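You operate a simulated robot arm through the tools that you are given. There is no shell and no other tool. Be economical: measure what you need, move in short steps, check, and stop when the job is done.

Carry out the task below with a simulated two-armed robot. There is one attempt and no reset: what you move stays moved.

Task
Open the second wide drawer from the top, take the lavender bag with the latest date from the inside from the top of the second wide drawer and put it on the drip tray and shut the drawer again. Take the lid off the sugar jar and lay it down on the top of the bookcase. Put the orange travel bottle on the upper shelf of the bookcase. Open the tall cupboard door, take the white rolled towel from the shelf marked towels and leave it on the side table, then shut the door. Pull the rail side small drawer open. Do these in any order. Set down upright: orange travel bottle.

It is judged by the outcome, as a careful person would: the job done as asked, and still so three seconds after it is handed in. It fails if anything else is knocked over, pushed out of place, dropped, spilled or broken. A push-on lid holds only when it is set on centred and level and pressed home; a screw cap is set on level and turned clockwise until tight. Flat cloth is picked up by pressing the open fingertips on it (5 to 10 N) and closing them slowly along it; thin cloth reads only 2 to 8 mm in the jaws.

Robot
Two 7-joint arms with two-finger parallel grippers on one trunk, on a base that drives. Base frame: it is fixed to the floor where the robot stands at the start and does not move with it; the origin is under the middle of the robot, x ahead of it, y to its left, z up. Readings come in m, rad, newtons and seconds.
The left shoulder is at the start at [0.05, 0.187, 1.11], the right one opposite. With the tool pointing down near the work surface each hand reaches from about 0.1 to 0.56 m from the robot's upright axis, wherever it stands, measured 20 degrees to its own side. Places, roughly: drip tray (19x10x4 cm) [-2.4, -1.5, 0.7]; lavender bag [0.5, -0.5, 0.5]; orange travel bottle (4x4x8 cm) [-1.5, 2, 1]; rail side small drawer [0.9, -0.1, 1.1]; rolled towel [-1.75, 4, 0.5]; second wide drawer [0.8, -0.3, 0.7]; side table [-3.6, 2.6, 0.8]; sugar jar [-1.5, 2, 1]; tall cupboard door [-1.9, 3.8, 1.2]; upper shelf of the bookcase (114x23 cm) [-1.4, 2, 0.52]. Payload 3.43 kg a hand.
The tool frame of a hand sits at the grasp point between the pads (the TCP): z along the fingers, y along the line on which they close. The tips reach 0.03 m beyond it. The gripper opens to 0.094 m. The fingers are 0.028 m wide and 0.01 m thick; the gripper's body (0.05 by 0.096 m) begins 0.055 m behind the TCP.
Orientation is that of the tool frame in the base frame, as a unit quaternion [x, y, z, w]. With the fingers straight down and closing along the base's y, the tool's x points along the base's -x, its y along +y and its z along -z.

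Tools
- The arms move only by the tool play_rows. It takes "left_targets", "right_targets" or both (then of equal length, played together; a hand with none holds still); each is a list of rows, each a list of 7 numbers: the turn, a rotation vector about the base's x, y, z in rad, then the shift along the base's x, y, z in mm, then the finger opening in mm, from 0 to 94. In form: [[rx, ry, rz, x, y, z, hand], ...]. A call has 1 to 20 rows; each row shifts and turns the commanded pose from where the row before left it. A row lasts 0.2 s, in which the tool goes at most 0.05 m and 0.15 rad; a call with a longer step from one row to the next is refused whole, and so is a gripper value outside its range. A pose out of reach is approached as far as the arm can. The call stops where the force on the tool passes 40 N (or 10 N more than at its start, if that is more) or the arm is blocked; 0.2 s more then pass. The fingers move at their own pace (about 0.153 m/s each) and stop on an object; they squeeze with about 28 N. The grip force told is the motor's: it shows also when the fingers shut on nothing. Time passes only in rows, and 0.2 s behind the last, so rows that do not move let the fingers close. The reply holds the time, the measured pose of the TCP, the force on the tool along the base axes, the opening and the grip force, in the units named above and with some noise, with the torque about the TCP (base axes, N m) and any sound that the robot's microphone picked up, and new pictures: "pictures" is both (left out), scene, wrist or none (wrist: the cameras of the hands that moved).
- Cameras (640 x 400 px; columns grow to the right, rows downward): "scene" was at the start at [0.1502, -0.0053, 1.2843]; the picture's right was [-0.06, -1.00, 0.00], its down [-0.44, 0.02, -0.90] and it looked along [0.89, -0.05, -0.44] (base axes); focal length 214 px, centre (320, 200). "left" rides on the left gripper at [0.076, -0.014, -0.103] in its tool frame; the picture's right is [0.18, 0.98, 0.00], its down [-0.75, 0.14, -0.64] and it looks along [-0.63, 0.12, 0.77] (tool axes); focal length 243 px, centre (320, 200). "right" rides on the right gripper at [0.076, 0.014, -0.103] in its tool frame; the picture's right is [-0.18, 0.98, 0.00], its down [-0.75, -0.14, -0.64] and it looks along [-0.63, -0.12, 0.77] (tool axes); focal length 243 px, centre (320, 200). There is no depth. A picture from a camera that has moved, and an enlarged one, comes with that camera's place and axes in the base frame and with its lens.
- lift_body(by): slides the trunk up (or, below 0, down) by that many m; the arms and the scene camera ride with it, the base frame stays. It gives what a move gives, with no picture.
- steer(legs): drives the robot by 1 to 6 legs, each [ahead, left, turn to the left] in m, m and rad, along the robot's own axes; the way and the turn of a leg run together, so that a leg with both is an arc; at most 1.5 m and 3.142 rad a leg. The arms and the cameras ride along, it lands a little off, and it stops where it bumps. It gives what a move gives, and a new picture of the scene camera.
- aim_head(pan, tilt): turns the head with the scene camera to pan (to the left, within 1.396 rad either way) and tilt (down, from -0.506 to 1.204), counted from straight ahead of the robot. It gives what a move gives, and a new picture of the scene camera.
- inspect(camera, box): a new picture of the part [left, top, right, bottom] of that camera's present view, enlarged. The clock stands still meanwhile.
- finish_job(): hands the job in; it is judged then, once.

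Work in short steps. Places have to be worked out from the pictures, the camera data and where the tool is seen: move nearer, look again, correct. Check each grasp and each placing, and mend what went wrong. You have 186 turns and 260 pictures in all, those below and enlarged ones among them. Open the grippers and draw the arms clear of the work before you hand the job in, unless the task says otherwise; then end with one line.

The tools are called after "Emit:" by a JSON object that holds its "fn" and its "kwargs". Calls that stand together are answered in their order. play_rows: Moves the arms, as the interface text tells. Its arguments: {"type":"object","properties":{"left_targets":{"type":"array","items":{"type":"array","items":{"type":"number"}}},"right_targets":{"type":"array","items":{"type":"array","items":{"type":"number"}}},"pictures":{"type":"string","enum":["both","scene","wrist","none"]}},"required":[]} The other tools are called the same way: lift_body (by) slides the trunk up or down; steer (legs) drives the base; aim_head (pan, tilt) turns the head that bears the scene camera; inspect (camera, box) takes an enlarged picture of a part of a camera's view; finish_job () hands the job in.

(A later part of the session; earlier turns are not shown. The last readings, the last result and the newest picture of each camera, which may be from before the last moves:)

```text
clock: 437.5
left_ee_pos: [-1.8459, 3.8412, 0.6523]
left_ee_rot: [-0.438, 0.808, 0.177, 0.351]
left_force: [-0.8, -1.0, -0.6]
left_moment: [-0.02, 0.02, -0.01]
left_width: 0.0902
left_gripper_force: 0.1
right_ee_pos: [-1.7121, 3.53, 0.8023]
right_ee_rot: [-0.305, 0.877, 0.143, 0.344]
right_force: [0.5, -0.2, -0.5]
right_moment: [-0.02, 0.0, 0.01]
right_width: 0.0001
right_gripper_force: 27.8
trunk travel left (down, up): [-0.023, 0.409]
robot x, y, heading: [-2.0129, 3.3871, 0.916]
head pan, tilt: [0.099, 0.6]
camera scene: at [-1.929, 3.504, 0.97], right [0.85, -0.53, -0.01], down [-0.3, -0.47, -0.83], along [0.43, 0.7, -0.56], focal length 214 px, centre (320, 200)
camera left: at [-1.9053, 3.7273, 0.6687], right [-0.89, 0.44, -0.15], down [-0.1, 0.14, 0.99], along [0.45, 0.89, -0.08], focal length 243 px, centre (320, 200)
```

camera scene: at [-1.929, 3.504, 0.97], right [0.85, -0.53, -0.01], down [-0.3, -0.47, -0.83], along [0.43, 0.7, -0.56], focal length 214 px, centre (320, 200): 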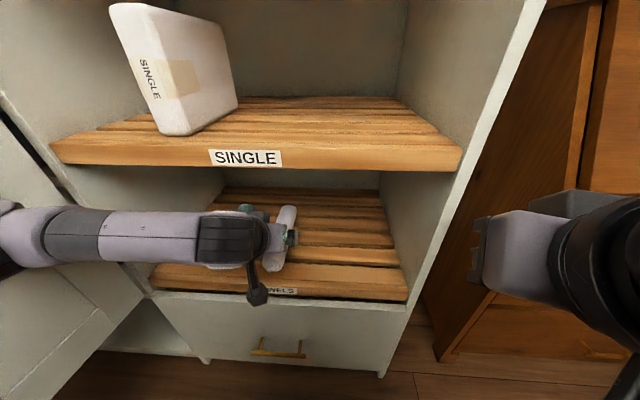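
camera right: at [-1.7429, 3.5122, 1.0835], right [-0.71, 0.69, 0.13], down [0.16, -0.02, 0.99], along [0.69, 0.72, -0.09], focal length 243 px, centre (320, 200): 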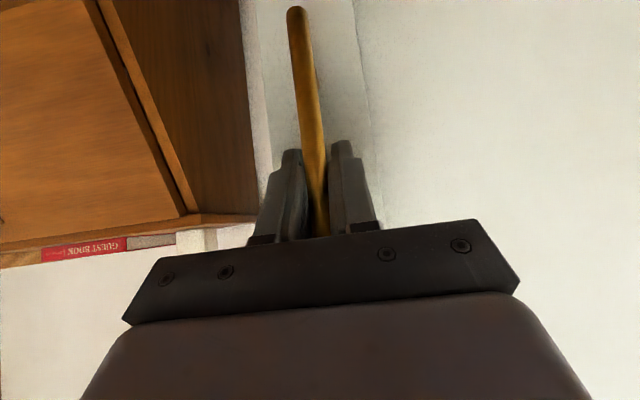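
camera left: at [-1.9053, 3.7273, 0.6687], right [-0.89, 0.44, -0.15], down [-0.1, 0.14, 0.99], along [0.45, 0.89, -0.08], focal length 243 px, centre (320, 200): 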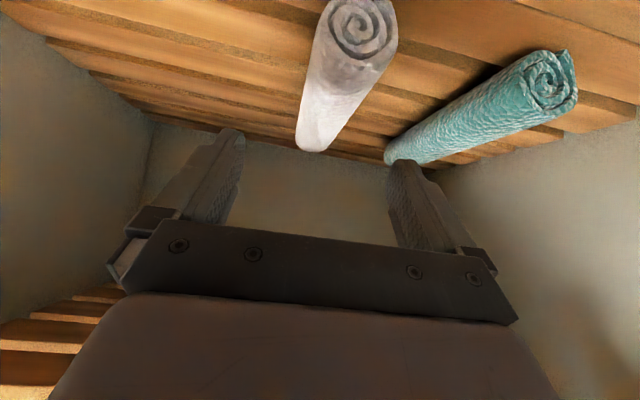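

Aligned with the towel. I narrow the opening a bit (teal towel nearby) and move the last 9 cm in and down.

Emit:
{"fn": "play_rows", "kwargs": {"left_targets": [[0, 0, 0, 8.2, 16, -15, 76], [0, 0, 0, 8.2, 16, -15, 76], [0, 0, 0, 8.2, 16, -15, 76], [0, 0, 0, 8.2, 16, -15, 76], [0, 0, 0, 8.2, 16, -14, 76], [0, 0, 0, 0, 0, 0, 76]], "pictures": "wrist"}}

```text
clock: 438.9
left_ee_pos: [-1.8121, 3.9262, 0.5731]
left_ee_rot: [-0.443, 0.807, 0.174, 0.349]
left_force: [0.2, 1.2, -0.5]
left_moment: [0.01, 0.0, -0.03]
left_width: 0.0756
left_gripper_force: 0.0
right_ee_pos: [-1.7149, 3.5345, 0.8036]
right_ee_rot: [-0.307, 0.876, 0.138, 0.346]
right_force: [0.3, -0.3, -0.6]
right_moment: [-0.02, 0.02, -0.03]
right_width: 0.0
right_gripper_force: 28.0
trunk travel left (down, up): [-0.023, 0.409]
robot x, y, heading: [-2.0177, 3.3899, 0.919]
head pan, tilt: [0.099, 0.6]
camera left: at [-1.8695, 3.8125, 0.5914], right [-0.89, 0.43, -0.16], down [-0.11, 0.15, 0.98], along [0.44, 0.89, -0.08], focal length 243 px, centre (320, 200)
```

left: 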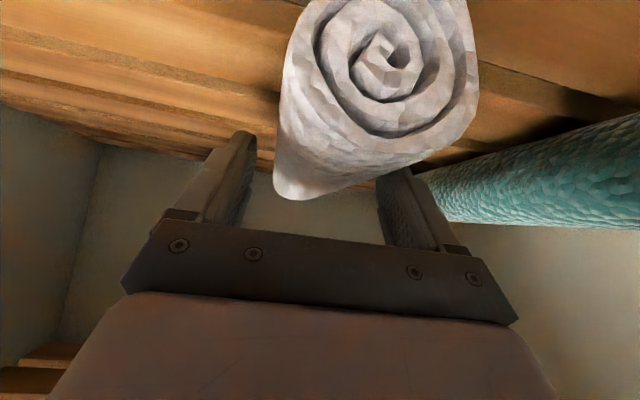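

TCP is on the towel's axis. I close the fingers slowly.

Emit:
{"fn": "play_rows", "kwargs": {"left_targets": [[0, 0, 0, 0, 0, 0, 68], [0, 0, 0, 0, 0, 0, 60], [0, 0, 0, 0, 0, 0, 52], [0, 0, 0, 0, 0, 0, 44], [0, 0, 0, 0, 0, 0, 36], [0, 0, 0, 0, 0, 0, 28], [0, 0, 0, 0, 0, 0, 20], [0, 0, 0, 0, 0, 0, 20]], "pictures": "wrist"}}

```text
clock: 440.7
left_ee_pos: [-1.8104, 3.9253, 0.5756]
left_ee_rot: [-0.443, 0.807, 0.174, 0.349]
left_force: [0.2, -0.1, -0.3]
left_moment: [-0.05, 0.02, 0.01]
left_width: 0.0617
left_gripper_force: 28.1
right_ee_pos: [-1.7154, 3.5352, 0.8033]
right_ee_rot: [-0.306, 0.876, 0.138, 0.346]
right_force: [-0.7, -0.5, 0.1]
right_moment: [-0.01, 0.0, 0.02]
right_width: 0.0001
right_gripper_force: 28.1
trunk travel left (down, up): [-0.023, 0.409]
robot x, y, heading: [-2.0156, 3.3877, 0.915]
head pan, tilt: [0.099, 0.6]
camera left: at [-1.8684, 3.8117, 0.5923], right [-0.89, 0.43, -0.16], down [-0.11, 0.15, 0.98], along [0.45, 0.89, -0.08], focal length 243 px, centre (320, 200)
```

left: 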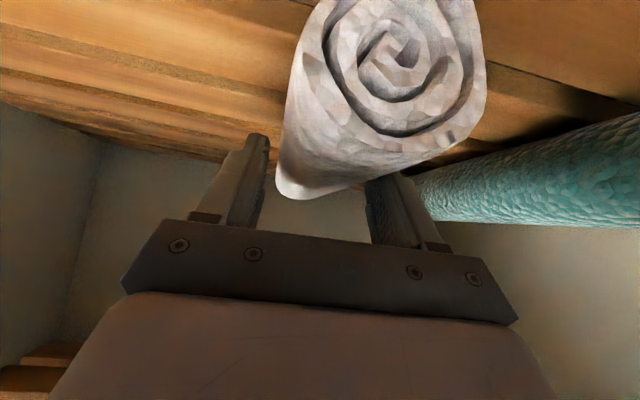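

Towel gripped at 62 mm. I lift it 4 cm and back the base straight out.

Emit:
{"fn": "play_rows", "kwargs": {"left_targets": [[0, 0, 0, 0, 0, 10, 20], [0, 0, 0, 0, 0, 15, 20], [0, 0, 0, 0, 0, 15, 20], [0, 0, 0, 0, 0, 0, 20]], "pictures": "wrist"}}

Emit:
{"fn": "steer", "kwargs": {"legs": [[-0.5, 0, 0]]}}

```text
clock: 441.7
left_ee_pos: [-1.8111, 3.9257, 0.6154]
left_ee_rot: [-0.443, 0.807, 0.173, 0.349]
left_force: [0.0, -0.3, -1.1]
left_moment: [-0.03, 0.01, 0.01]
left_width: 0.0615
left_gripper_force: 27.9
right_ee_pos: [-1.7146, 3.534, 0.8031]
right_ee_rot: [-0.306, 0.876, 0.138, 0.347]
right_force: [-0.3, -0.2, 0.3]
right_moment: [0.01, -0.01, -0.03]
right_width: 0.0
right_gripper_force: 28.3
trunk travel left (down, up): [-0.023, 0.409]
robot x, y, heading: [-2.0175, 3.389, 0.913]
head pan, tilt: [0.099, 0.6]
camera left: at [-1.8686, 3.8118, 0.6328], right [-0.89, 0.43, -0.16], down [-0.11, 0.15, 0.98], along [0.44, 0.89, -0.08], focal length 243 px, centre (320, 200)
```

left: 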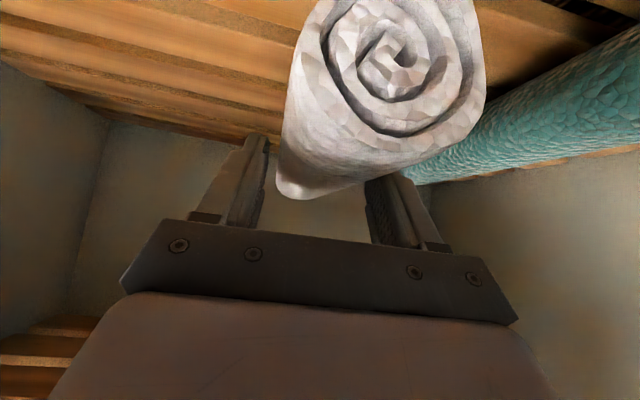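

```text
clock: 444.6
left_ee_pos: [-2.1147, 3.5305, 0.6148]
left_ee_rot: [-0.445, 0.806, 0.175, 0.349]
left_force: [-0.3, -0.7, -1.7]
left_moment: [-0.04, 0.03, -0.01]
left_width: 0.0614
left_gripper_force: 27.9
right_ee_pos: [-2.0172, 3.1402, 0.8046]
right_ee_rot: [-0.308, 0.875, 0.139, 0.345]
right_force: [-0.7, 0.1, 0.4]
right_moment: [-0.01, 0.03, -0.05]
right_width: 0.0
right_gripper_force: 28.2
trunk travel left (down, up): [-0.023, 0.409]
robot x, y, heading: [-2.3196, 2.9935, 0.917]
head pan, tilt: [0.099, 0.6]
camera scene: at [-2.236, 3.114, 0.9695], right [0.85, -0.53, 0.0], down [-0.3, -0.48, -0.83], along [0.44, 0.7, -0.56], focal length 214 px, centre (320, 200)
```

scene: 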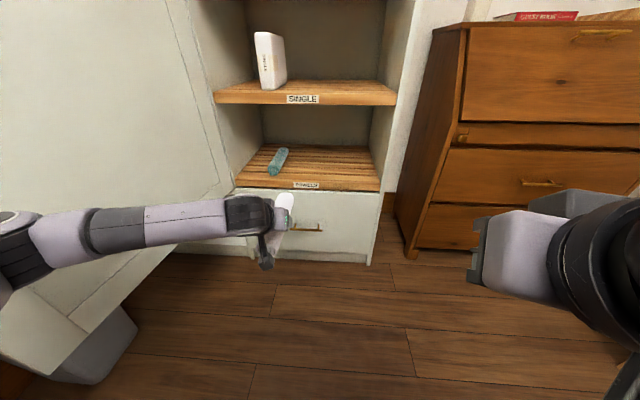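

Towel is out cleanly; the teal one is undisturbed. I raise the trunk, back away, and head for the side table before closing the door.

Emit:
{"fn": "lift_body", "kwargs": {"by": 0.4}}

Emit:
{"fn": "play_rows", "kwargs": {"left_targets": [[0, 0, 0, -24, -32, 0, 20], [0, 0, 0, -24, -32, 0, 20], [0, 0, 0, -24, -32, 0, 20], [0, 0, 0, -24, -32, 0, 20], [0, 0, 0, 0, 0, 0, 20]], "pictures": "none"}}

Emit:
{"fn": "steer", "kwargs": {"legs": [[-0.9, 0, 0], [0, 0, 1.58]]}}

Emit:
{"fn": "aim_head", "kwargs": {"pan": 0.1, "tilt": 0.55}}

```text
clock: 448.4
left_ee_pos: [-2.1141, 3.5305, 1.0152]
left_ee_rot: [-0.444, 0.806, 0.175, 0.349]
left_force: [-0.6, -0.8, -2.1]
left_moment: [-0.05, 0.05, 0.02]
left_width: 0.0613
left_gripper_force: 28.0
right_ee_pos: [-2.0179, 3.1408, 1.2031]
right_ee_rot: [-0.307, 0.876, 0.138, 0.346]
right_force: [-0.8, -0.1, 0.6]
right_moment: [0.02, 0.0, 0.03]
right_width: 0.0001
right_gripper_force: 28.1
trunk travel left (down, up): [-0.423, 0.009]
robot x, y, heading: [-2.3195, 2.9933, 0.921]
head pan, tilt: [0.099, 0.6]
```

```text
clock: 449.6
left_ee_pos: [-2.2116, 3.4022, 1.0144]
left_ee_rot: [-0.444, 0.806, 0.174, 0.349]
left_force: [-0.1, -0.9, -1.4]
left_moment: [-0.04, 0.0, -0.02]
left_width: 0.061
left_gripper_force: 27.9
right_ee_pos: [-2.0173, 3.1395, 1.2028]
right_ee_rot: [-0.308, 0.876, 0.139, 0.345]
right_force: [-0.9, -0.4, 0.0]
right_moment: [-0.01, 0.01, 0.01]
right_width: 0.0
right_gripper_force: 27.9
trunk travel left (down, up): [-0.423, 0.009]
robot x, y, heading: [-2.3183, 2.9933, 0.92]
head pan, tilt: [0.099, 0.6]
```

```text
clock: 458.2
left_ee_pos: [-3.2769, 2.3863, 1.0155]
left_ee_rot: [0.883, -0.26, -0.37, -0.126]
left_force: [-0.4, 0.2, -1.6]
left_moment: [0.01, -0.03, -0.02]
left_width: 0.061
left_gripper_force: 28.0
right_ee_pos: [-3.0131, 2.5762, 1.2024]
right_ee_rot: [0.835, -0.405, -0.342, -0.147]
right_force: [0.2, -0.2, 0.9]
right_moment: [0.01, 0.0, -0.01]
right_width: 0.0
right_gripper_force: 27.9
trunk travel left (down, up): [-0.423, 0.009]
robot x, y, heading: [-2.8652, 2.2731, 2.479]
head pan, tilt: [0.099, 0.6]
camera scene: at [-2.9895, 2.3565, 1.3694], right [0.54, 0.84, 0.0], down [0.48, -0.3, -0.83], along [-0.7, 0.44, -0.56], focal length 214 px, centre (320, 200)
```

scene: 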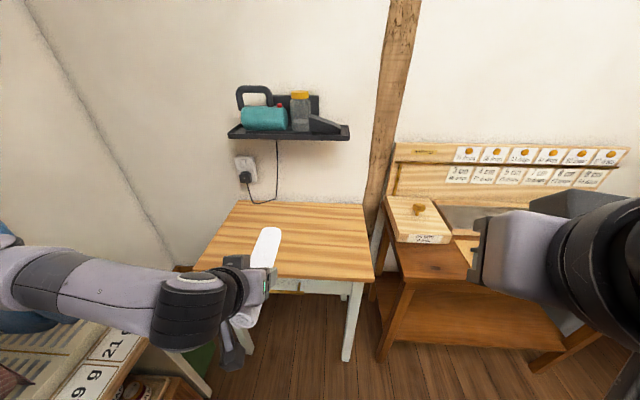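

```text
clock: 458.8
left_ee_pos: [-3.2781, 2.3837, 1.016]
left_ee_rot: [0.883, -0.26, -0.369, -0.125]
left_force: [-0.2, 0.6, -1.7]
left_moment: [-0.06, -0.01, 0.0]
left_width: 0.0609
left_gripper_force: 27.9
right_ee_pos: [-3.013, 2.5759, 1.2039]
right_ee_rot: [0.835, -0.405, -0.342, -0.148]
right_force: [-0.6, -0.3, 0.3]
right_moment: [0.02, 0.01, 0.03]
right_width: 0.0
right_gripper_force: 27.4
trunk travel left (down, up): [-0.423, 0.009]
robot x, y, heading: [-2.8675, 2.2735, 2.48]
head pan, tilt: [0.099, 0.55]
camera scene: at [-2.9907, 2.3572, 1.3738], right [0.53, 0.85, 0.0], down [0.44, -0.28, -0.85], along [-0.72, 0.45, -0.52], focal length 214 px, centre (320, 200)
```

scene: 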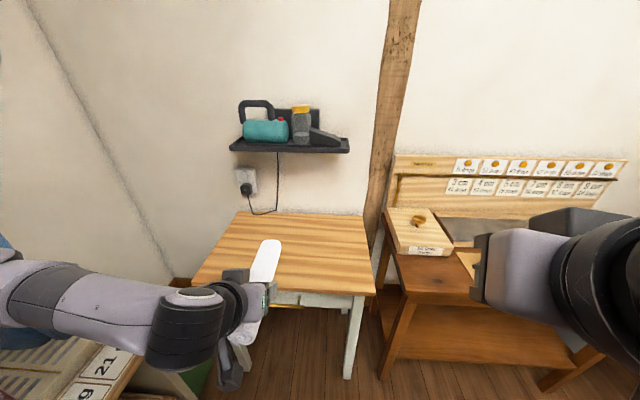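

The side table is clear; its top centre ≈(-3.56,2.59), z≈0.78. I drive forward 0.22 m and extend the towel over the table.

Emit:
{"fn": "steer", "kwargs": {"legs": [[0.22, 0, 0]]}}

Emit:
{"fn": "play_rows", "kwargs": {"left_targets": [[0, 0, 0, -30, 22, 0, 20], [0, 0, 0, -30, 22, 0, 20], [0, 0, 0, -30, 22, 0, 20], [0, 0, 0, -25, 18, 0, 20], [0, 0, 0, 0, 0, 0, 20]], "pictures": "none"}}

Emit:
{"fn": "lift_body", "kwargs": {"by": -0.13}}

Emit:
{"fn": "inspect", "kwargs": {"camera": "scene", "box": [80, 120, 480, 400]}}

```text
clock: 460.5
left_ee_pos: [-3.4509, 2.522, 1.0154]
left_ee_rot: [0.883, -0.261, -0.369, -0.125]
left_force: [0.0, -0.3, -1.7]
left_moment: [-0.04, -0.05, -0.01]
left_width: 0.0609
left_gripper_force: 28.2
right_ee_pos: [-3.187, 2.7116, 1.2032]
right_ee_rot: [0.835, -0.406, -0.341, -0.148]
right_force: [0.1, -0.3, -0.5]
right_moment: [0.0, 0.0, 0.01]
right_width: 0.0001
right_gripper_force: 28.2
trunk travel left (down, up): [-0.423, 0.009]
robot x, y, heading: [-3.0444, 2.4061, 2.482]
head pan, tilt: [0.099, 0.55]
camera scene: at [-3.1652, 2.493, 1.3737], right [0.54, 0.84, 0.0], down [0.44, -0.28, -0.85], along [-0.72, 0.46, -0.52], focal length 214 px, centre (320, 200)
```

scene: 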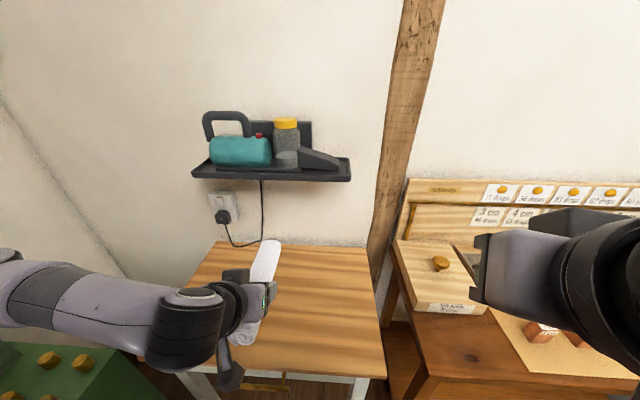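

```text
clock: 461.7
left_ee_pos: [-3.5664, 2.6059, 1.0148]
left_ee_rot: [0.883, -0.261, -0.37, -0.125]
left_force: [-0.1, -0.7, -1.7]
left_moment: [-0.03, 0.0, -0.04]
left_width: 0.0609
left_gripper_force: 27.5
right_ee_pos: [-3.1867, 2.7114, 1.2043]
right_ee_rot: [0.835, -0.405, -0.342, -0.148]
right_force: [-0.2, 0.5, -0.5]
right_moment: [-0.02, 0.01, 0.0]
right_width: 0.0
right_gripper_force: 28.2
trunk travel left (down, up): [-0.423, 0.009]
robot x, y, heading: [-3.0392, 2.4082, 2.478]
head pan, tilt: [0.099, 0.55]
```

```text
clock: 463.3
left_ee_pos: [-3.5668, 2.6049, 0.8842]
left_ee_rot: [0.883, -0.261, -0.369, -0.126]
left_force: [-0.2, -0.3, -1.7]
left_moment: [-0.04, -0.04, 0.02]
left_width: 0.0609
left_gripper_force: 27.9
right_ee_pos: [-3.1879, 2.7105, 1.073]
right_ee_rot: [0.835, -0.405, -0.342, -0.147]
right_force: [0.8, -0.2, -0.4]
right_moment: [0.01, 0.0, -0.01]
right_width: 0.0
right_gripper_force: 27.7
trunk travel left (down, up): [-0.293, 0.139]
robot x, y, heading: [-3.0431, 2.4076, 2.478]
head pan, tilt: [0.099, 0.55]
```

```text
1.43 times, centred on (280, 260) of scene
camera zoom: at [-3.1645, 2.4925, 1.244], right [0.54, 0.84, 0.0], down [0.44, -0.28, -0.85], along [-0.72, 0.46, -0.52], focal length 306 px, centre (377, 114)
```

zoom: 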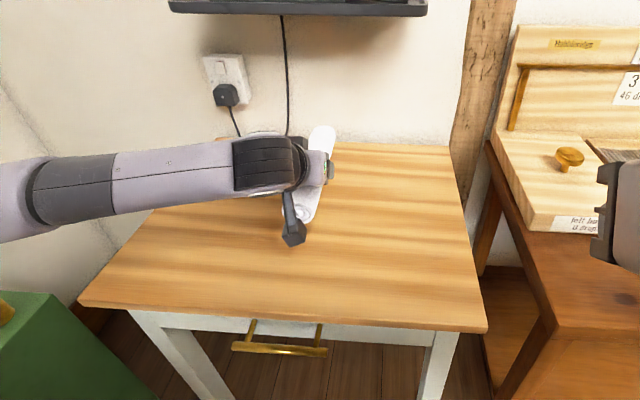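

Well placed over the table. I lower the towel onto it.

Emit:
{"fn": "play_rows", "kwargs": {"left_targets": [[0, 0, 0, 0, 0, -20, 20], [0, 0, 0, 0, 0, -15, 20], [0, 0, 0, 0, 0, -8, 20], [0, 0, 0, 0, 0, -5, 20], [0, 0, 0, 0, 0, -4, 20], [0, 0, 0, 0, 0, -4, 20], [0, 0, 0, 0, 0, -4, 20], [0, 0, 0, 0, 0, 0, 20]], "pictures": "wrist"}}

```text
clock: 465.1
left_ee_pos: [-3.5669, 2.6048, 0.8251]
left_ee_rot: [0.883, -0.261, -0.369, -0.126]
left_force: [0.4, 0.9, -0.4]
left_moment: [-0.06, -0.04, -0.01]
left_width: 0.0607
left_gripper_force: 28.1
right_ee_pos: [-3.1867, 2.7111, 1.0728]
right_ee_rot: [0.835, -0.405, -0.342, -0.147]
right_force: [-0.5, 0.2, -0.4]
right_moment: [0.02, 0.0, 0.03]
right_width: 0.0001
right_gripper_force: 28.4
trunk travel left (down, up): [-0.293, 0.139]
robot x, y, heading: [-3.0467, 2.4048, 2.484]
head pan, tilt: [0.099, 0.55]
camera left: at [-3.4535, 2.5466, 0.8425], right [-0.44, -0.89, -0.16], down [-0.15, -0.11, 0.98], along [-0.89, 0.45, -0.08], focal length 243 px, centre (320, 200)
```

left: 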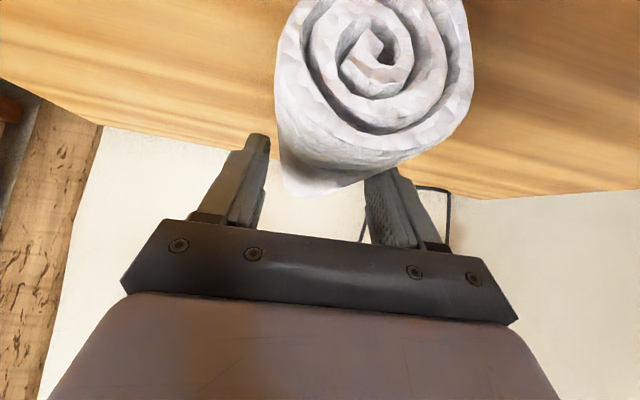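

Nearly supported; a few more millimetres.

Emit:
{"fn": "play_rows", "kwargs": {"left_targets": [[0, 0, 0, 0, 0, -3, 20], [0, 0, 0, 0, 0, -3, 20], [0, 0, 0, 0, 0, 0, 20]], "pictures": "none"}}

```text
clock: 465.9
left_ee_pos: [-3.566, 2.6057, 0.8175]
left_ee_rot: [0.883, -0.261, -0.37, -0.126]
left_force: [-0.3, 0.6, -1.1]
left_moment: [-0.01, -0.05, 0.0]
left_width: 0.0609
left_gripper_force: 27.8
right_ee_pos: [-3.1876, 2.7104, 1.0735]
right_ee_rot: [0.835, -0.405, -0.342, -0.147]
right_force: [-0.3, -0.1, 0.4]
right_moment: [0.01, -0.04, 0.05]
right_width: 0.0003
right_gripper_force: 28.2
trunk travel left (down, up): [-0.293, 0.139]
robot x, y, heading: [-3.0448, 2.4131, 2.483]
head pan, tilt: [0.099, 0.55]
```

Emit:
{"fn": "play_rows", "kwargs": {"left_targets": [[0, 0, 0, 0, 0, -4, 20], [0, 0, 0, 0, 0, -4, 20], [0, 0, 0, 0, 0, -4, 20], [0, 0, 0, 0, 0, -4, 20], [0, 0, 0, 0, 0, -4, 20], [0, 0, 0, 0, 0, 0, 20]], "pictures": "none"}}

```text
clock: 467.1
left_ee_pos: [-3.5694, 2.6096, 0.8075]
left_ee_rot: [0.88, -0.259, -0.376, -0.131]
left_force: [1.9, -1.1, 10.5]
left_moment: [-0.33, -0.59, -0.1]
left_width: 0.0611
left_gripper_force: 28.0
right_ee_pos: [-3.1866, 2.7105, 1.0723]
right_ee_rot: [0.835, -0.406, -0.342, -0.148]
right_force: [-0.6, 0.2, 0.1]
right_moment: [0.0, 0.02, 0.01]
right_width: 0.0
right_gripper_force: 28.4
trunk travel left (down, up): [-0.293, 0.139]
robot x, y, heading: [-3.0436, 2.4086, 2.483]
head pan, tilt: [0.099, 0.55]
stopped in row 6 (left hand): the force on the tool passed its limit at 44 N (the readings are from after the stop); the commanded pose is now the measured one
```

Contact. I open the fingers and withdraw along the tool axis.

Emit:
{"fn": "play_rows", "kwargs": {"left_targets": [[0, 0, 0, 0, 0, 3, 40], [0, 0, 0, 0, 0, 0, 68], [0, 0, 0, 0, 0, 0, 78], [0, 0, 0, 0, 0, 0, 78], [0, 0, 0, 12, -8.5, 14, 78], [0, 0, 0, 18, -13, 20, 78], [0, 0, 0, 20, -14, 24, 78], [0, 0, 0, 20, -14, 24, 78], [0, 0, 0, 0, 0, 30, 78], [0, 0, 0, 0, 0, 30, 78], [0, 0, 0, 0, 0, 30, 78]], "pictures": "none"}}

Emit:
{"fn": "inspect", "kwargs": {"camera": "scene", "box": [80, 120, 480, 400]}}

```text
clock: 469.5
left_ee_pos: [-3.4986, 2.5577, 0.9801]
left_ee_rot: [0.881, -0.26, -0.374, -0.129]
left_force: [-0.1, 0.4, 0.3]
left_moment: [-0.02, -0.04, 0.02]
left_width: 0.0779
left_gripper_force: 0.1
right_ee_pos: [-3.1865, 2.7111, 1.0726]
right_ee_rot: [0.835, -0.406, -0.342, -0.148]
right_force: [-0.5, 0.1, -0.7]
right_moment: [0.03, -0.02, 0.0]
right_width: 0.0
right_gripper_force: 28.1
trunk travel left (down, up): [-0.293, 0.139]
robot x, y, heading: [-3.0477, 2.4083, 2.482]
head pan, tilt: [0.099, 0.55]
```

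```text
1.43 times, centred on (280, 260) of scene
camera zoom: at [-3.1644, 2.4925, 1.2439], right [0.53, 0.84, 0.0], down [0.44, -0.28, -0.85], along [-0.72, 0.46, -0.52], focal length 306 px, centre (377, 114)
```

zoom: 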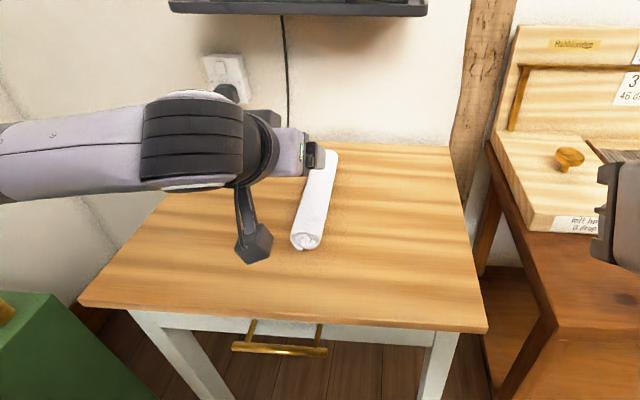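

The towel lies on the side table. Now I return to the cupboard to shut its door: back off, turn to face it, and approach the door's free edge with the left hand.

Emit:
{"fn": "steer", "kwargs": {"legs": [[-0.3, 0, 0], [0, 0, -1.56], [0.62, 0.15, 0]]}}

Emit:
{"fn": "aim_head", "kwargs": {"pan": 0.5, "tilt": 0.45}}

```text
clock: 478.5
left_ee_pos: [-2.402, 3.2642, 0.9806]
left_ee_rot: [-0.443, 0.805, 0.174, 0.354]
left_force: [-0.3, -0.4, -0.2]
left_moment: [-0.01, 0.01, -0.04]
left_width: 0.078
left_gripper_force: 0.1
right_ee_pos: [-2.2464, 2.9518, 1.0733]
right_ee_rot: [-0.306, 0.876, 0.138, 0.345]
right_force: [0.5, -0.5, -0.6]
right_moment: [0.01, 0.0, -0.05]
right_width: 0.0
right_gripper_force: 28.0
trunk travel left (down, up): [-0.293, 0.139]
robot x, y, heading: [-2.5485, 2.8048, 0.915]
head pan, tilt: [0.099, 0.55]
camera scene: at [-2.464, 2.9289, 1.2439], right [0.85, -0.53, 0.0], down [-0.28, -0.44, -0.85], along [0.45, 0.72, -0.52], focal length 214 px, centre (320, 200)
```

scene: 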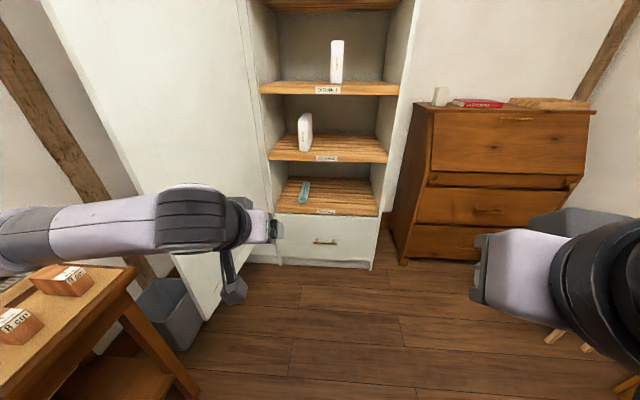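

```text
clock: 479.4
left_ee_pos: [-2.4006, 3.264, 0.9804]
left_ee_rot: [-0.442, 0.805, 0.175, 0.355]
left_force: [0.2, -0.4, 0.0]
left_moment: [-0.03, 0.0, -0.01]
left_width: 0.0782
left_gripper_force: 0.0
right_ee_pos: [-2.2439, 2.9536, 1.0721]
right_ee_rot: [-0.3, 0.881, 0.133, 0.341]
right_force: [0.6, 0.3, 0.6]
right_moment: [0.0, -0.01, -0.03]
right_width: 0.0
right_gripper_force: 28.0
trunk travel left (down, up): [-0.293, 0.139]
robot x, y, heading: [-2.5437, 2.8079, 0.918]
head pan, tilt: [0.499, 0.45]
camera scene: at [-2.4699, 2.9332, 1.2478], right [0.89, -0.46, 0.0], down [-0.22, -0.43, -0.87], along [0.4, 0.78, -0.49], focal length 214 px, centre (320, 200)
```

scene: 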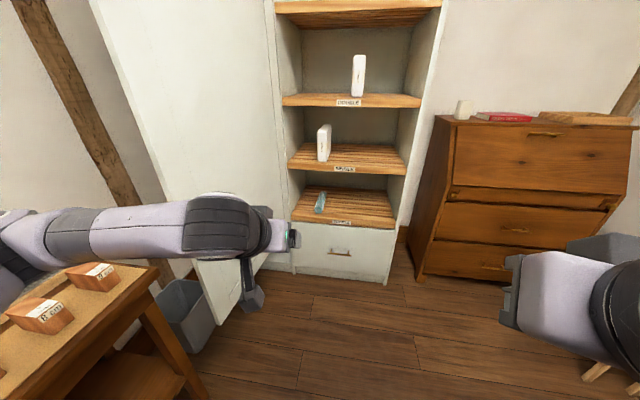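

The door stands ~100° open next to the bench; its free edge is at about (-2.62,3.58). I shift left and move the open left hand, fork-like, in front of the edge.

Emit:
{"fn": "steer", "kwargs": {"legs": [[0, 0.14, 0]]}}

Emit:
{"fn": "play_rows", "kwargs": {"left_targets": [[0, 0, 0, -33, 25, -5, 94], [0, 0, 0, -33, 25, -5, 94], [0, 0, 0, -33, 25, -5, 94], [0, 0, 0, -33, 25, -5, 94], [0, 0, 0, -33, 25, -5, 94], [0, 0, 0, 0, 0, 0, 94]], "pictures": "both"}}

```text
clock: 481.3
left_ee_pos: [-2.5131, 3.3488, 0.9803]
left_ee_rot: [-0.442, 0.805, 0.174, 0.356]
left_force: [0.0, 0.9, -0.4]
left_moment: [-0.01, -0.03, -0.03]
left_width: 0.078
left_gripper_force: 0.1
right_ee_pos: [-2.3546, 3.0398, 1.0705]
right_ee_rot: [-0.299, 0.882, 0.131, 0.341]
right_force: [-0.2, 0.7, -0.4]
right_moment: [-0.01, -0.01, -0.01]
right_width: 0.0
right_gripper_force: 28.2
trunk travel left (down, up): [-0.293, 0.139]
robot x, y, heading: [-2.6587, 2.8951, 0.924]
head pan, tilt: [0.499, 0.45]
camera scene: at [-2.582, 3.019, 1.2482], right [0.89, -0.45, 0.0], down [-0.22, -0.43, -0.88], along [0.39, 0.78, -0.48], focal length 214 px, centre (320, 200)
```

scene: 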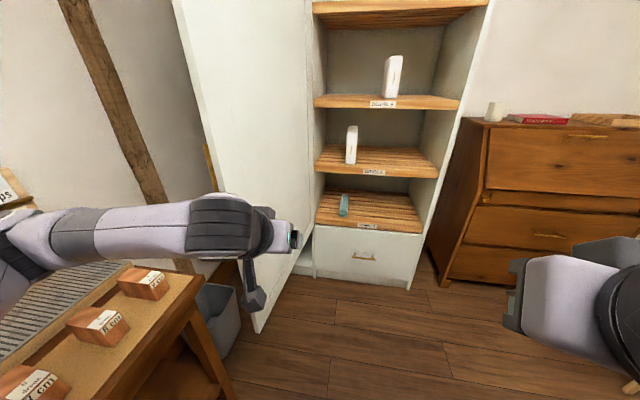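

```text
clock: 482.7
left_ee_pos: [-2.68, 3.4738, 0.9576]
left_ee_rot: [-0.443, 0.804, 0.175, 0.355]
left_force: [-0.1, -0.1, 0.0]
left_moment: [0.02, 0.03, 0.0]
left_width: 0.0942
left_gripper_force: 0.1
right_ee_pos: [-2.3544, 3.0394, 1.0712]
right_ee_rot: [-0.3, 0.881, 0.132, 0.34]
right_force: [0.1, 0.4, -0.1]
right_moment: [-0.01, 0.04, -0.01]
right_width: 0.0
right_gripper_force: 27.8
trunk travel left (down, up): [-0.293, 0.139]
robot x, y, heading: [-2.6546, 2.8903, 0.912]
head pan, tilt: [0.499, 0.45]
camera scene: at [-2.6085, 3.0284, 1.253], right [0.99, -0.15, 0.0], down [-0.07, -0.43, -0.9], along [0.14, 0.89, -0.44], focal length 214 px, centre (320, 200)
camera left: at [-2.7373, 3.3595, 0.9723], right [-0.89, 0.43, -0.17], down [-0.12, 0.14, 0.98], along [0.45, 0.89, -0.07], focal length 243 px, centre (320, 200)
```

scene: 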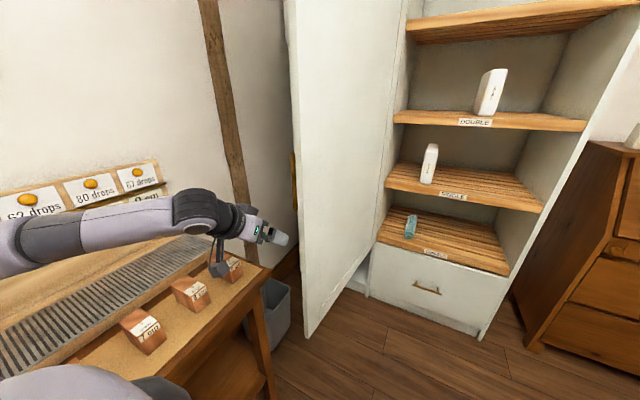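
left: 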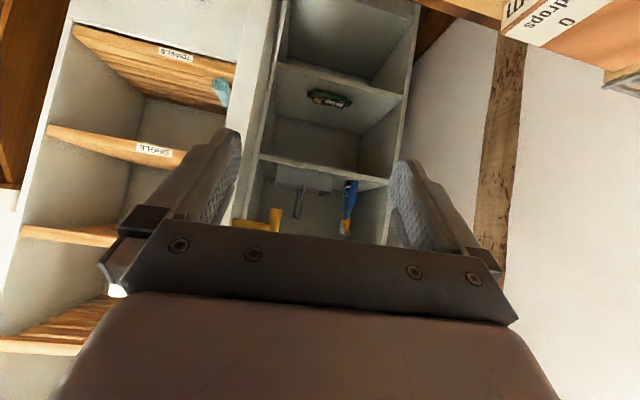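

In the wrist view the door edge sits just inside the right finger, about 10 cm ahead. I shift 3 cm right and advance so the fork straddles the edge.

Emit:
{"fn": "play_rows", "kwargs": {"left_targets": [[0, 0, 0, 25, -17, 0, 94], [0, 0, 0, 18.6, 26.7, -5, 94], [0, 0, 0, 18.6, 26.7, -6, 94], [0, 0, 0, 18.6, 26.7, -6, 94], [0, 0, 0, 16, 23, -6, 94], [0, 0, 0, 0, 0, 0, 94]], "pictures": "both"}}

```text
clock: 483.8
left_ee_pos: [-2.5961, 3.532, 0.9387]
left_ee_rot: [-0.435, 0.81, 0.172, 0.354]
left_force: [-10.4, -15.2, 4.6]
left_moment: [0.65, -0.75, -0.74]
left_width: 0.0943
left_gripper_force: 0.0
right_ee_pos: [-2.3552, 3.0382, 1.0713]
right_ee_rot: [-0.3, 0.881, 0.132, 0.341]
right_force: [-1.5, -1.0, -1.2]
right_moment: [-0.01, 0.01, -0.02]
right_width: 0.0
right_gripper_force: 28.1
trunk travel left (down, up): [-0.293, 0.139]
robot x, y, heading: [-2.6569, 2.8905, 0.924]
head pan, tilt: [0.499, 0.45]
stopped in row 5 (left hand): the force on the tool passed its limit at 81 N (the readings are from after the stop); the commanded pose is now the measured one
camera scene: at [-2.6102, 3.0267, 1.2534], right [0.99, -0.15, 0.0], down [-0.07, -0.43, -0.9], along [0.14, 0.89, -0.43], focal length 214 px, centre (320, 200)
camera left: at [-2.6555, 3.4185, 0.9558], right [-0.88, 0.45, -0.16], down [-0.11, 0.14, 0.98], along [0.46, 0.88, -0.08], focal length 243 px, centre (320, 200)
```

scene: 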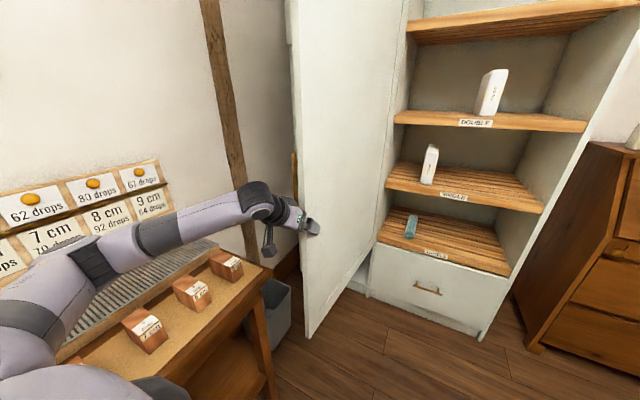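
left: 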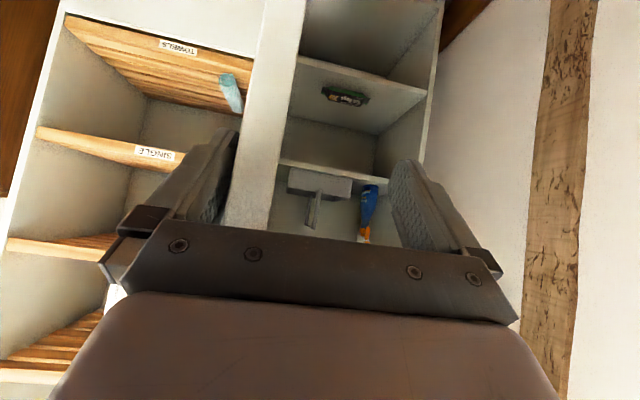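

The fork straddles the door edge. I back off 1 cm and swing the door closed by strafing right along its arc.

Emit:
{"fn": "play_rows", "kwargs": {"left_targets": [[0, 0, 0, -6, -8, 0, 94], [0, 0, 0, 0, 0, 0, 94]], "pictures": "none"}}

Emit:
{"fn": "steer", "kwargs": {"legs": [[0, -0.22, 0], [0.05, -0.18, 0]]}}

```text
clock: 484.4
left_ee_pos: [-2.6008, 3.5253, 0.9373]
left_ee_rot: [-0.437, 0.809, 0.173, 0.352]
left_force: [0.7, 0.1, -0.1]
left_moment: [-0.01, 0.02, 0.01]
left_width: 0.094
left_gripper_force: 0.0
right_ee_pos: [-2.3537, 3.0389, 1.0709]
right_ee_rot: [-0.301, 0.881, 0.132, 0.34]
right_force: [0.7, 0.2, 0.5]
right_moment: [-0.02, -0.01, 0.01]
right_width: 0.0
right_gripper_force: 28.2
trunk travel left (down, up): [-0.293, 0.139]
robot x, y, heading: [-2.6576, 2.8904, 0.923]
head pan, tilt: [0.499, 0.45]
```

```text
clock: 488.7
left_ee_pos: [-2.2526, 3.3236, 0.9367]
left_ee_rot: [-0.437, 0.81, 0.172, 0.352]
left_force: [0.1, 0.1, 0.9]
left_moment: [0.0, 0.02, 0.01]
left_width: 0.0941
left_gripper_force: 0.1
right_ee_pos: [-2.0067, 2.8363, 1.0715]
right_ee_rot: [-0.3, 0.881, 0.131, 0.341]
right_force: [0.2, 0.1, 0.1]
right_moment: [-0.02, -0.02, -0.02]
right_width: 0.0
right_gripper_force: 27.9
trunk travel left (down, up): [-0.293, 0.139]
robot x, y, heading: [-2.3123, 2.6893, 0.915]
head pan, tilt: [0.499, 0.45]
camera scene: at [-2.2607, 2.8255, 1.253], right [0.99, -0.15, 0.0], down [-0.07, -0.43, -0.9], along [0.14, 0.89, -0.44], focal length 214 px, centre (320, 200)
```

scene: 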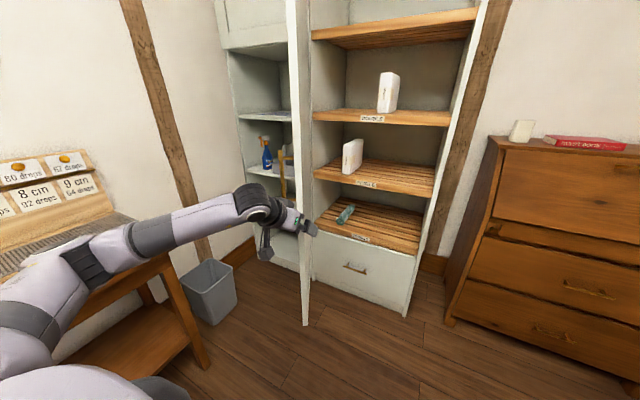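

The door is following (~65° open now). I rotate the hand to match and continue.

Emit:
{"fn": "play_rows", "kwargs": {"left_targets": [[0, 0, 0.1, 0, 0, 0, 94], [0, 0, 0.1, 0, 0, 0, 94], [0, 0, 0.1, 0, 0, 0, 94], [0, 0, 0, 0, 0, 0, 94]], "pictures": "none"}}

Emit:
{"fn": "steer", "kwargs": {"legs": [[0.09, -0.14, 0], [0.08, -0.08, 0]]}}

```text
clock: 489.7
left_ee_pos: [-2.253, 3.3233, 0.9375]
left_ee_rot: [-0.553, 0.736, 0.222, 0.322]
left_force: [1.0, 0.8, 0.3]
left_moment: [0.0, -0.01, -0.01]
left_width: 0.0939
left_gripper_force: 0.0
right_ee_pos: [-2.0053, 2.8363, 1.0717]
right_ee_rot: [-0.299, 0.882, 0.132, 0.34]
right_force: [0.0, 0.0, -0.2]
right_moment: [-0.05, 0.0, 0.01]
right_width: 0.0
right_gripper_force: 28.6
trunk travel left (down, up): [-0.293, 0.139]
robot x, y, heading: [-2.3102, 2.6897, 0.919]
head pan, tilt: [0.499, 0.45]
```

```text
clock: 492.6
left_ee_pos: [-1.9765, 3.3247, 0.9376]
left_ee_rot: [-0.553, 0.735, 0.223, 0.322]
left_force: [-0.7, 0.4, 0.0]
left_moment: [0.01, 0.0, -0.03]
left_width: 0.094
left_gripper_force: 0.1
right_ee_pos: [-1.7299, 2.8379, 1.0723]
right_ee_rot: [-0.3, 0.881, 0.132, 0.341]
right_force: [-0.6, 0.8, 0.4]
right_moment: [0.02, 0.0, -0.01]
right_width: 0.0
right_gripper_force: 27.5
trunk travel left (down, up): [-0.293, 0.139]
robot x, y, heading: [-2.0339, 2.689, 0.915]
head pan, tilt: [0.499, 0.45]
camera scene: at [-1.9837, 2.8274, 1.253], right [0.99, -0.15, 0.0], down [-0.07, -0.43, -0.9], along [0.14, 0.89, -0.44], focal length 214 px, centre (320, 200)
```

scene: 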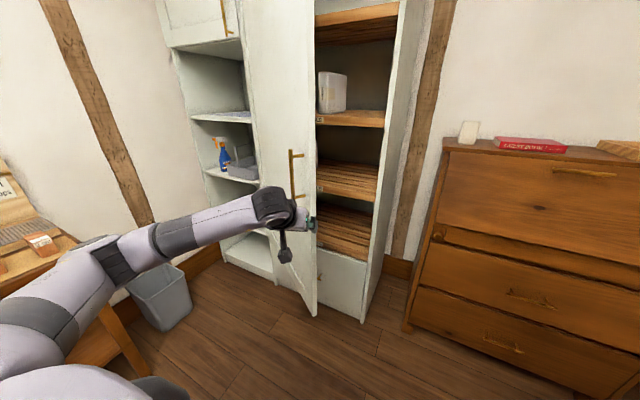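

Door ~45° open with its outer face toward me. I back the hand off, shift left, close the fist, and push the door shut from the front.

Emit:
{"fn": "steer", "kwargs": {"legs": [[-0.15, 0, 0], [0, 0.13, 0]]}}

Emit:
{"fn": "play_rows", "kwargs": {"left_targets": [[0, 0, -0.1, 0, 0, 0, 0], [0, 0, -0.1, 0, 0, 0, 0], [0, 0, -0.1, 0, 0, 0, 0], [0, 0, 0, 0, 0, 0, 0]], "pictures": "none"}}

Emit:
{"fn": "steer", "kwargs": {"legs": [[0.2, 0, 0], [0.2, 0, 0]]}}

```text
clock: 495.3
left_ee_pos: [-2.1727, 3.2864, 0.9369]
left_ee_rot: [-0.554, 0.735, 0.222, 0.322]
left_force: [0.6, -0.9, 0.4]
left_moment: [-0.01, -0.02, 0.0]
left_width: 0.094
left_gripper_force: 0.2
right_ee_pos: [-1.9254, 2.8011, 1.0712]
right_ee_rot: [-0.302, 0.88, 0.133, 0.341]
right_force: [0.3, 0.6, -0.1]
right_moment: [0.03, 0.04, -0.03]
right_width: 0.0001
right_gripper_force: 28.0
trunk travel left (down, up): [-0.293, 0.139]
robot x, y, heading: [-2.2278, 2.6546, 0.919]
head pan, tilt: [0.499, 0.45]
camera scene: at [-2.1793, 2.7888, 1.253], right [0.99, -0.15, 0.0], down [-0.06, -0.43, -0.9], along [0.13, 0.89, -0.44], focal length 214 px, centre (320, 200)
```

scene: 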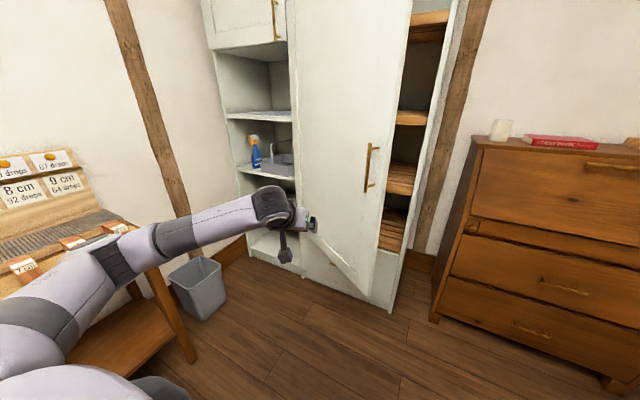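

```text
clock: 496.3
left_ee_pos: [-2.1727, 3.2855, 0.9369]
left_ee_rot: [-0.437, 0.81, 0.172, 0.352]
left_force: [0.8, -0.3, -0.5]
left_moment: [-0.03, -0.01, -0.01]
left_width: 0.0
left_gripper_force: 27.7
right_ee_pos: [-1.9253, 2.8005, 1.0709]
right_ee_rot: [-0.303, 0.881, 0.133, 0.34]
right_force: [-0.4, -0.5, 1.0]
right_moment: [0.01, -0.02, 0.03]
right_width: 0.0
right_gripper_force: 28.0
trunk travel left (down, up): [-0.293, 0.139]
robot x, y, heading: [-2.232, 2.6513, 0.921]
head pan, tilt: [0.499, 0.45]
```

```text
clock: 499.1
left_ee_pos: [-1.9318, 3.6038, 0.937]
left_ee_rot: [-0.438, 0.809, 0.172, 0.352]
left_force: [-1.3, 0.6, 0.6]
left_moment: [0.0, 0.01, -0.02]
left_width: 0.0
left_gripper_force: 27.6
right_ee_pos: [-1.6839, 3.1188, 1.0709]
right_ee_rot: [-0.301, 0.881, 0.132, 0.34]
right_force: [0.6, 0.2, -0.1]
right_moment: [-0.01, -0.03, 0.01]
right_width: 0.0
right_gripper_force: 28.2
trunk travel left (down, up): [-0.293, 0.139]
robot x, y, heading: [-1.9909, 2.9679, 0.923]
head pan, tilt: [0.499, 0.45]
camera scene: at [-1.9379, 3.1064, 1.2529], right [0.99, -0.15, 0.0], down [-0.07, -0.43, -0.9], along [0.13, 0.89, -0.44], focal length 214 px, centre (320, 200)
```

scene: 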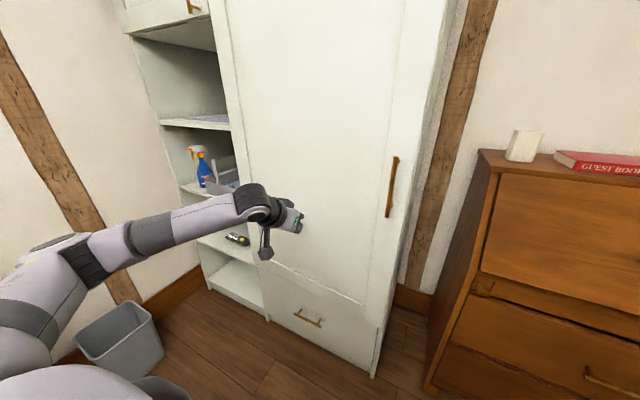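

Almost shut. I continue pushing gently until it seats.

Emit:
{"fn": "steer", "kwargs": {"legs": [[0.08, 0, 0], [0.06, 0, 0], [0.06, 0, 0]]}}

```text
clock: 501.2
left_ee_pos: [-1.8337, 3.733, 0.9393]
left_ee_rot: [-0.441, 0.811, 0.171, 0.346]
left_force: [-5.9, -10.6, 3.9]
left_moment: [0.02, -0.01, -0.04]
left_width: 0.0
left_gripper_force: 28.0
right_ee_pos: [-1.5823, 3.254, 1.0707]
right_ee_rot: [-0.303, 0.88, 0.133, 0.341]
right_force: [0.2, -0.6, -1.1]
right_moment: [-0.03, -0.01, 0.0]
right_width: 0.0
right_gripper_force: 28.0
trunk travel left (down, up): [-0.293, 0.139]
robot x, y, heading: [-1.8836, 3.1016, 0.923]
head pan, tilt: [0.499, 0.45]
stopped in leg 3: the force on the tool passed its limit at 118 N (the readings are from after the stop); the commanded pose is now the measured one
camera scene: at [-1.8366, 3.2404, 1.2531], right [0.99, -0.15, 0.0], down [-0.06, -0.43, -0.9], along [0.13, 0.89, -0.43], focal length 214 px, centre (320, 200)
```

scene: 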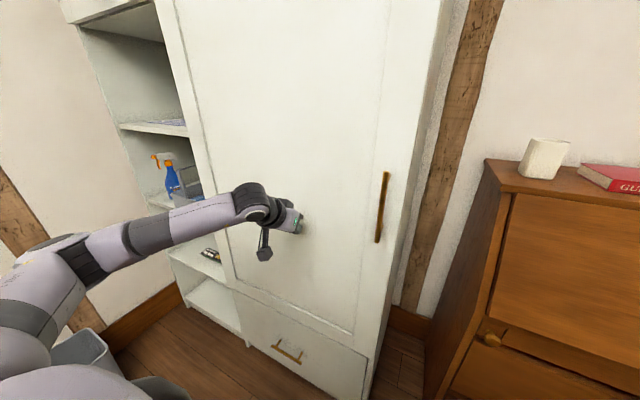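

The door is seated shut. I back away and check it along with the surroundings.

Emit:
{"fn": "steer", "kwargs": {"legs": [[-0.5, 0, 0], [-0.3, 0, 0]]}}

Emit:
{"fn": "aim_head", "kwargs": {"pan": 0.9, "tilt": 0.5}}

```text
clock: 505.8
left_ee_pos: [-2.3144, 3.0962, 0.9382]
left_ee_rot: [-0.441, 0.811, 0.171, 0.345]
left_force: [0.2, -0.1, 0.3]
left_moment: [-0.03, 0.02, -0.01]
left_width: 0.0
left_gripper_force: 28.2
right_ee_pos: [-2.062, 2.6161, 1.0717]
right_ee_rot: [-0.303, 0.88, 0.133, 0.34]
right_force: [0.0, 0.1, -1.2]
right_moment: [0.0, 0.0, 0.0]
right_width: 0.0
right_gripper_force: 28.5
trunk travel left (down, up): [-0.293, 0.139]
robot x, y, heading: [-2.3667, 2.4646, 0.927]
head pan, tilt: [0.499, 0.45]
camera scene: at [-2.3165, 2.6036, 1.2531], right [0.99, -0.15, 0.0], down [-0.06, -0.43, -0.9], along [0.13, 0.89, -0.43], focal length 214 px, centre (320, 200)
```

scene: 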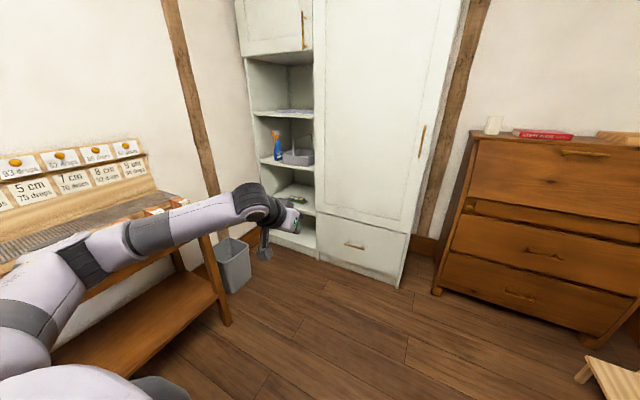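

```text
clock: 506.7
left_ee_pos: [-2.3154, 3.096, 0.9385]
left_ee_rot: [-0.441, 0.811, 0.17, 0.345]
left_force: [0.1, -0.9, 0.3]
left_moment: [-0.02, 0.0, -0.01]
left_width: 0.0003
left_gripper_force: 28.4
right_ee_pos: [-2.0616, 2.6167, 1.0711]
right_ee_rot: [-0.303, 0.88, 0.133, 0.34]
right_force: [0.7, 0.0, -1.5]
right_moment: [0.02, 0.02, 0.02]
right_width: 0.0
right_gripper_force: 28.4
trunk travel left (down, up): [-0.293, 0.139]
robot x, y, heading: [-2.3647, 2.4659, 0.921]
head pan, tilt: [0.901, 0.499]
camera scene: at [-2.3526, 2.601, 1.2485], right [0.97, 0.25, 0.0], down [0.12, -0.46, -0.88], along [-0.22, 0.85, -0.48], focal length 214 px, centre (320, 200)
```

scene: 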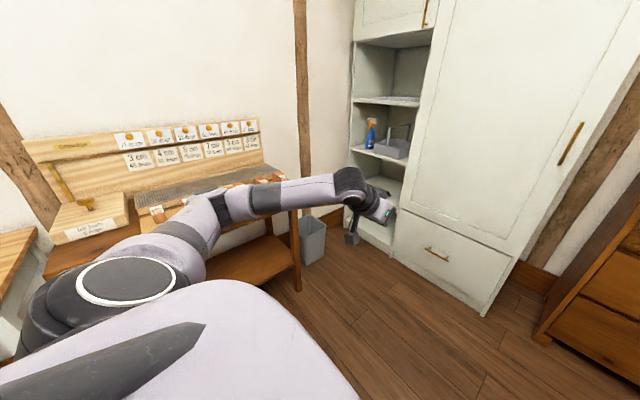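

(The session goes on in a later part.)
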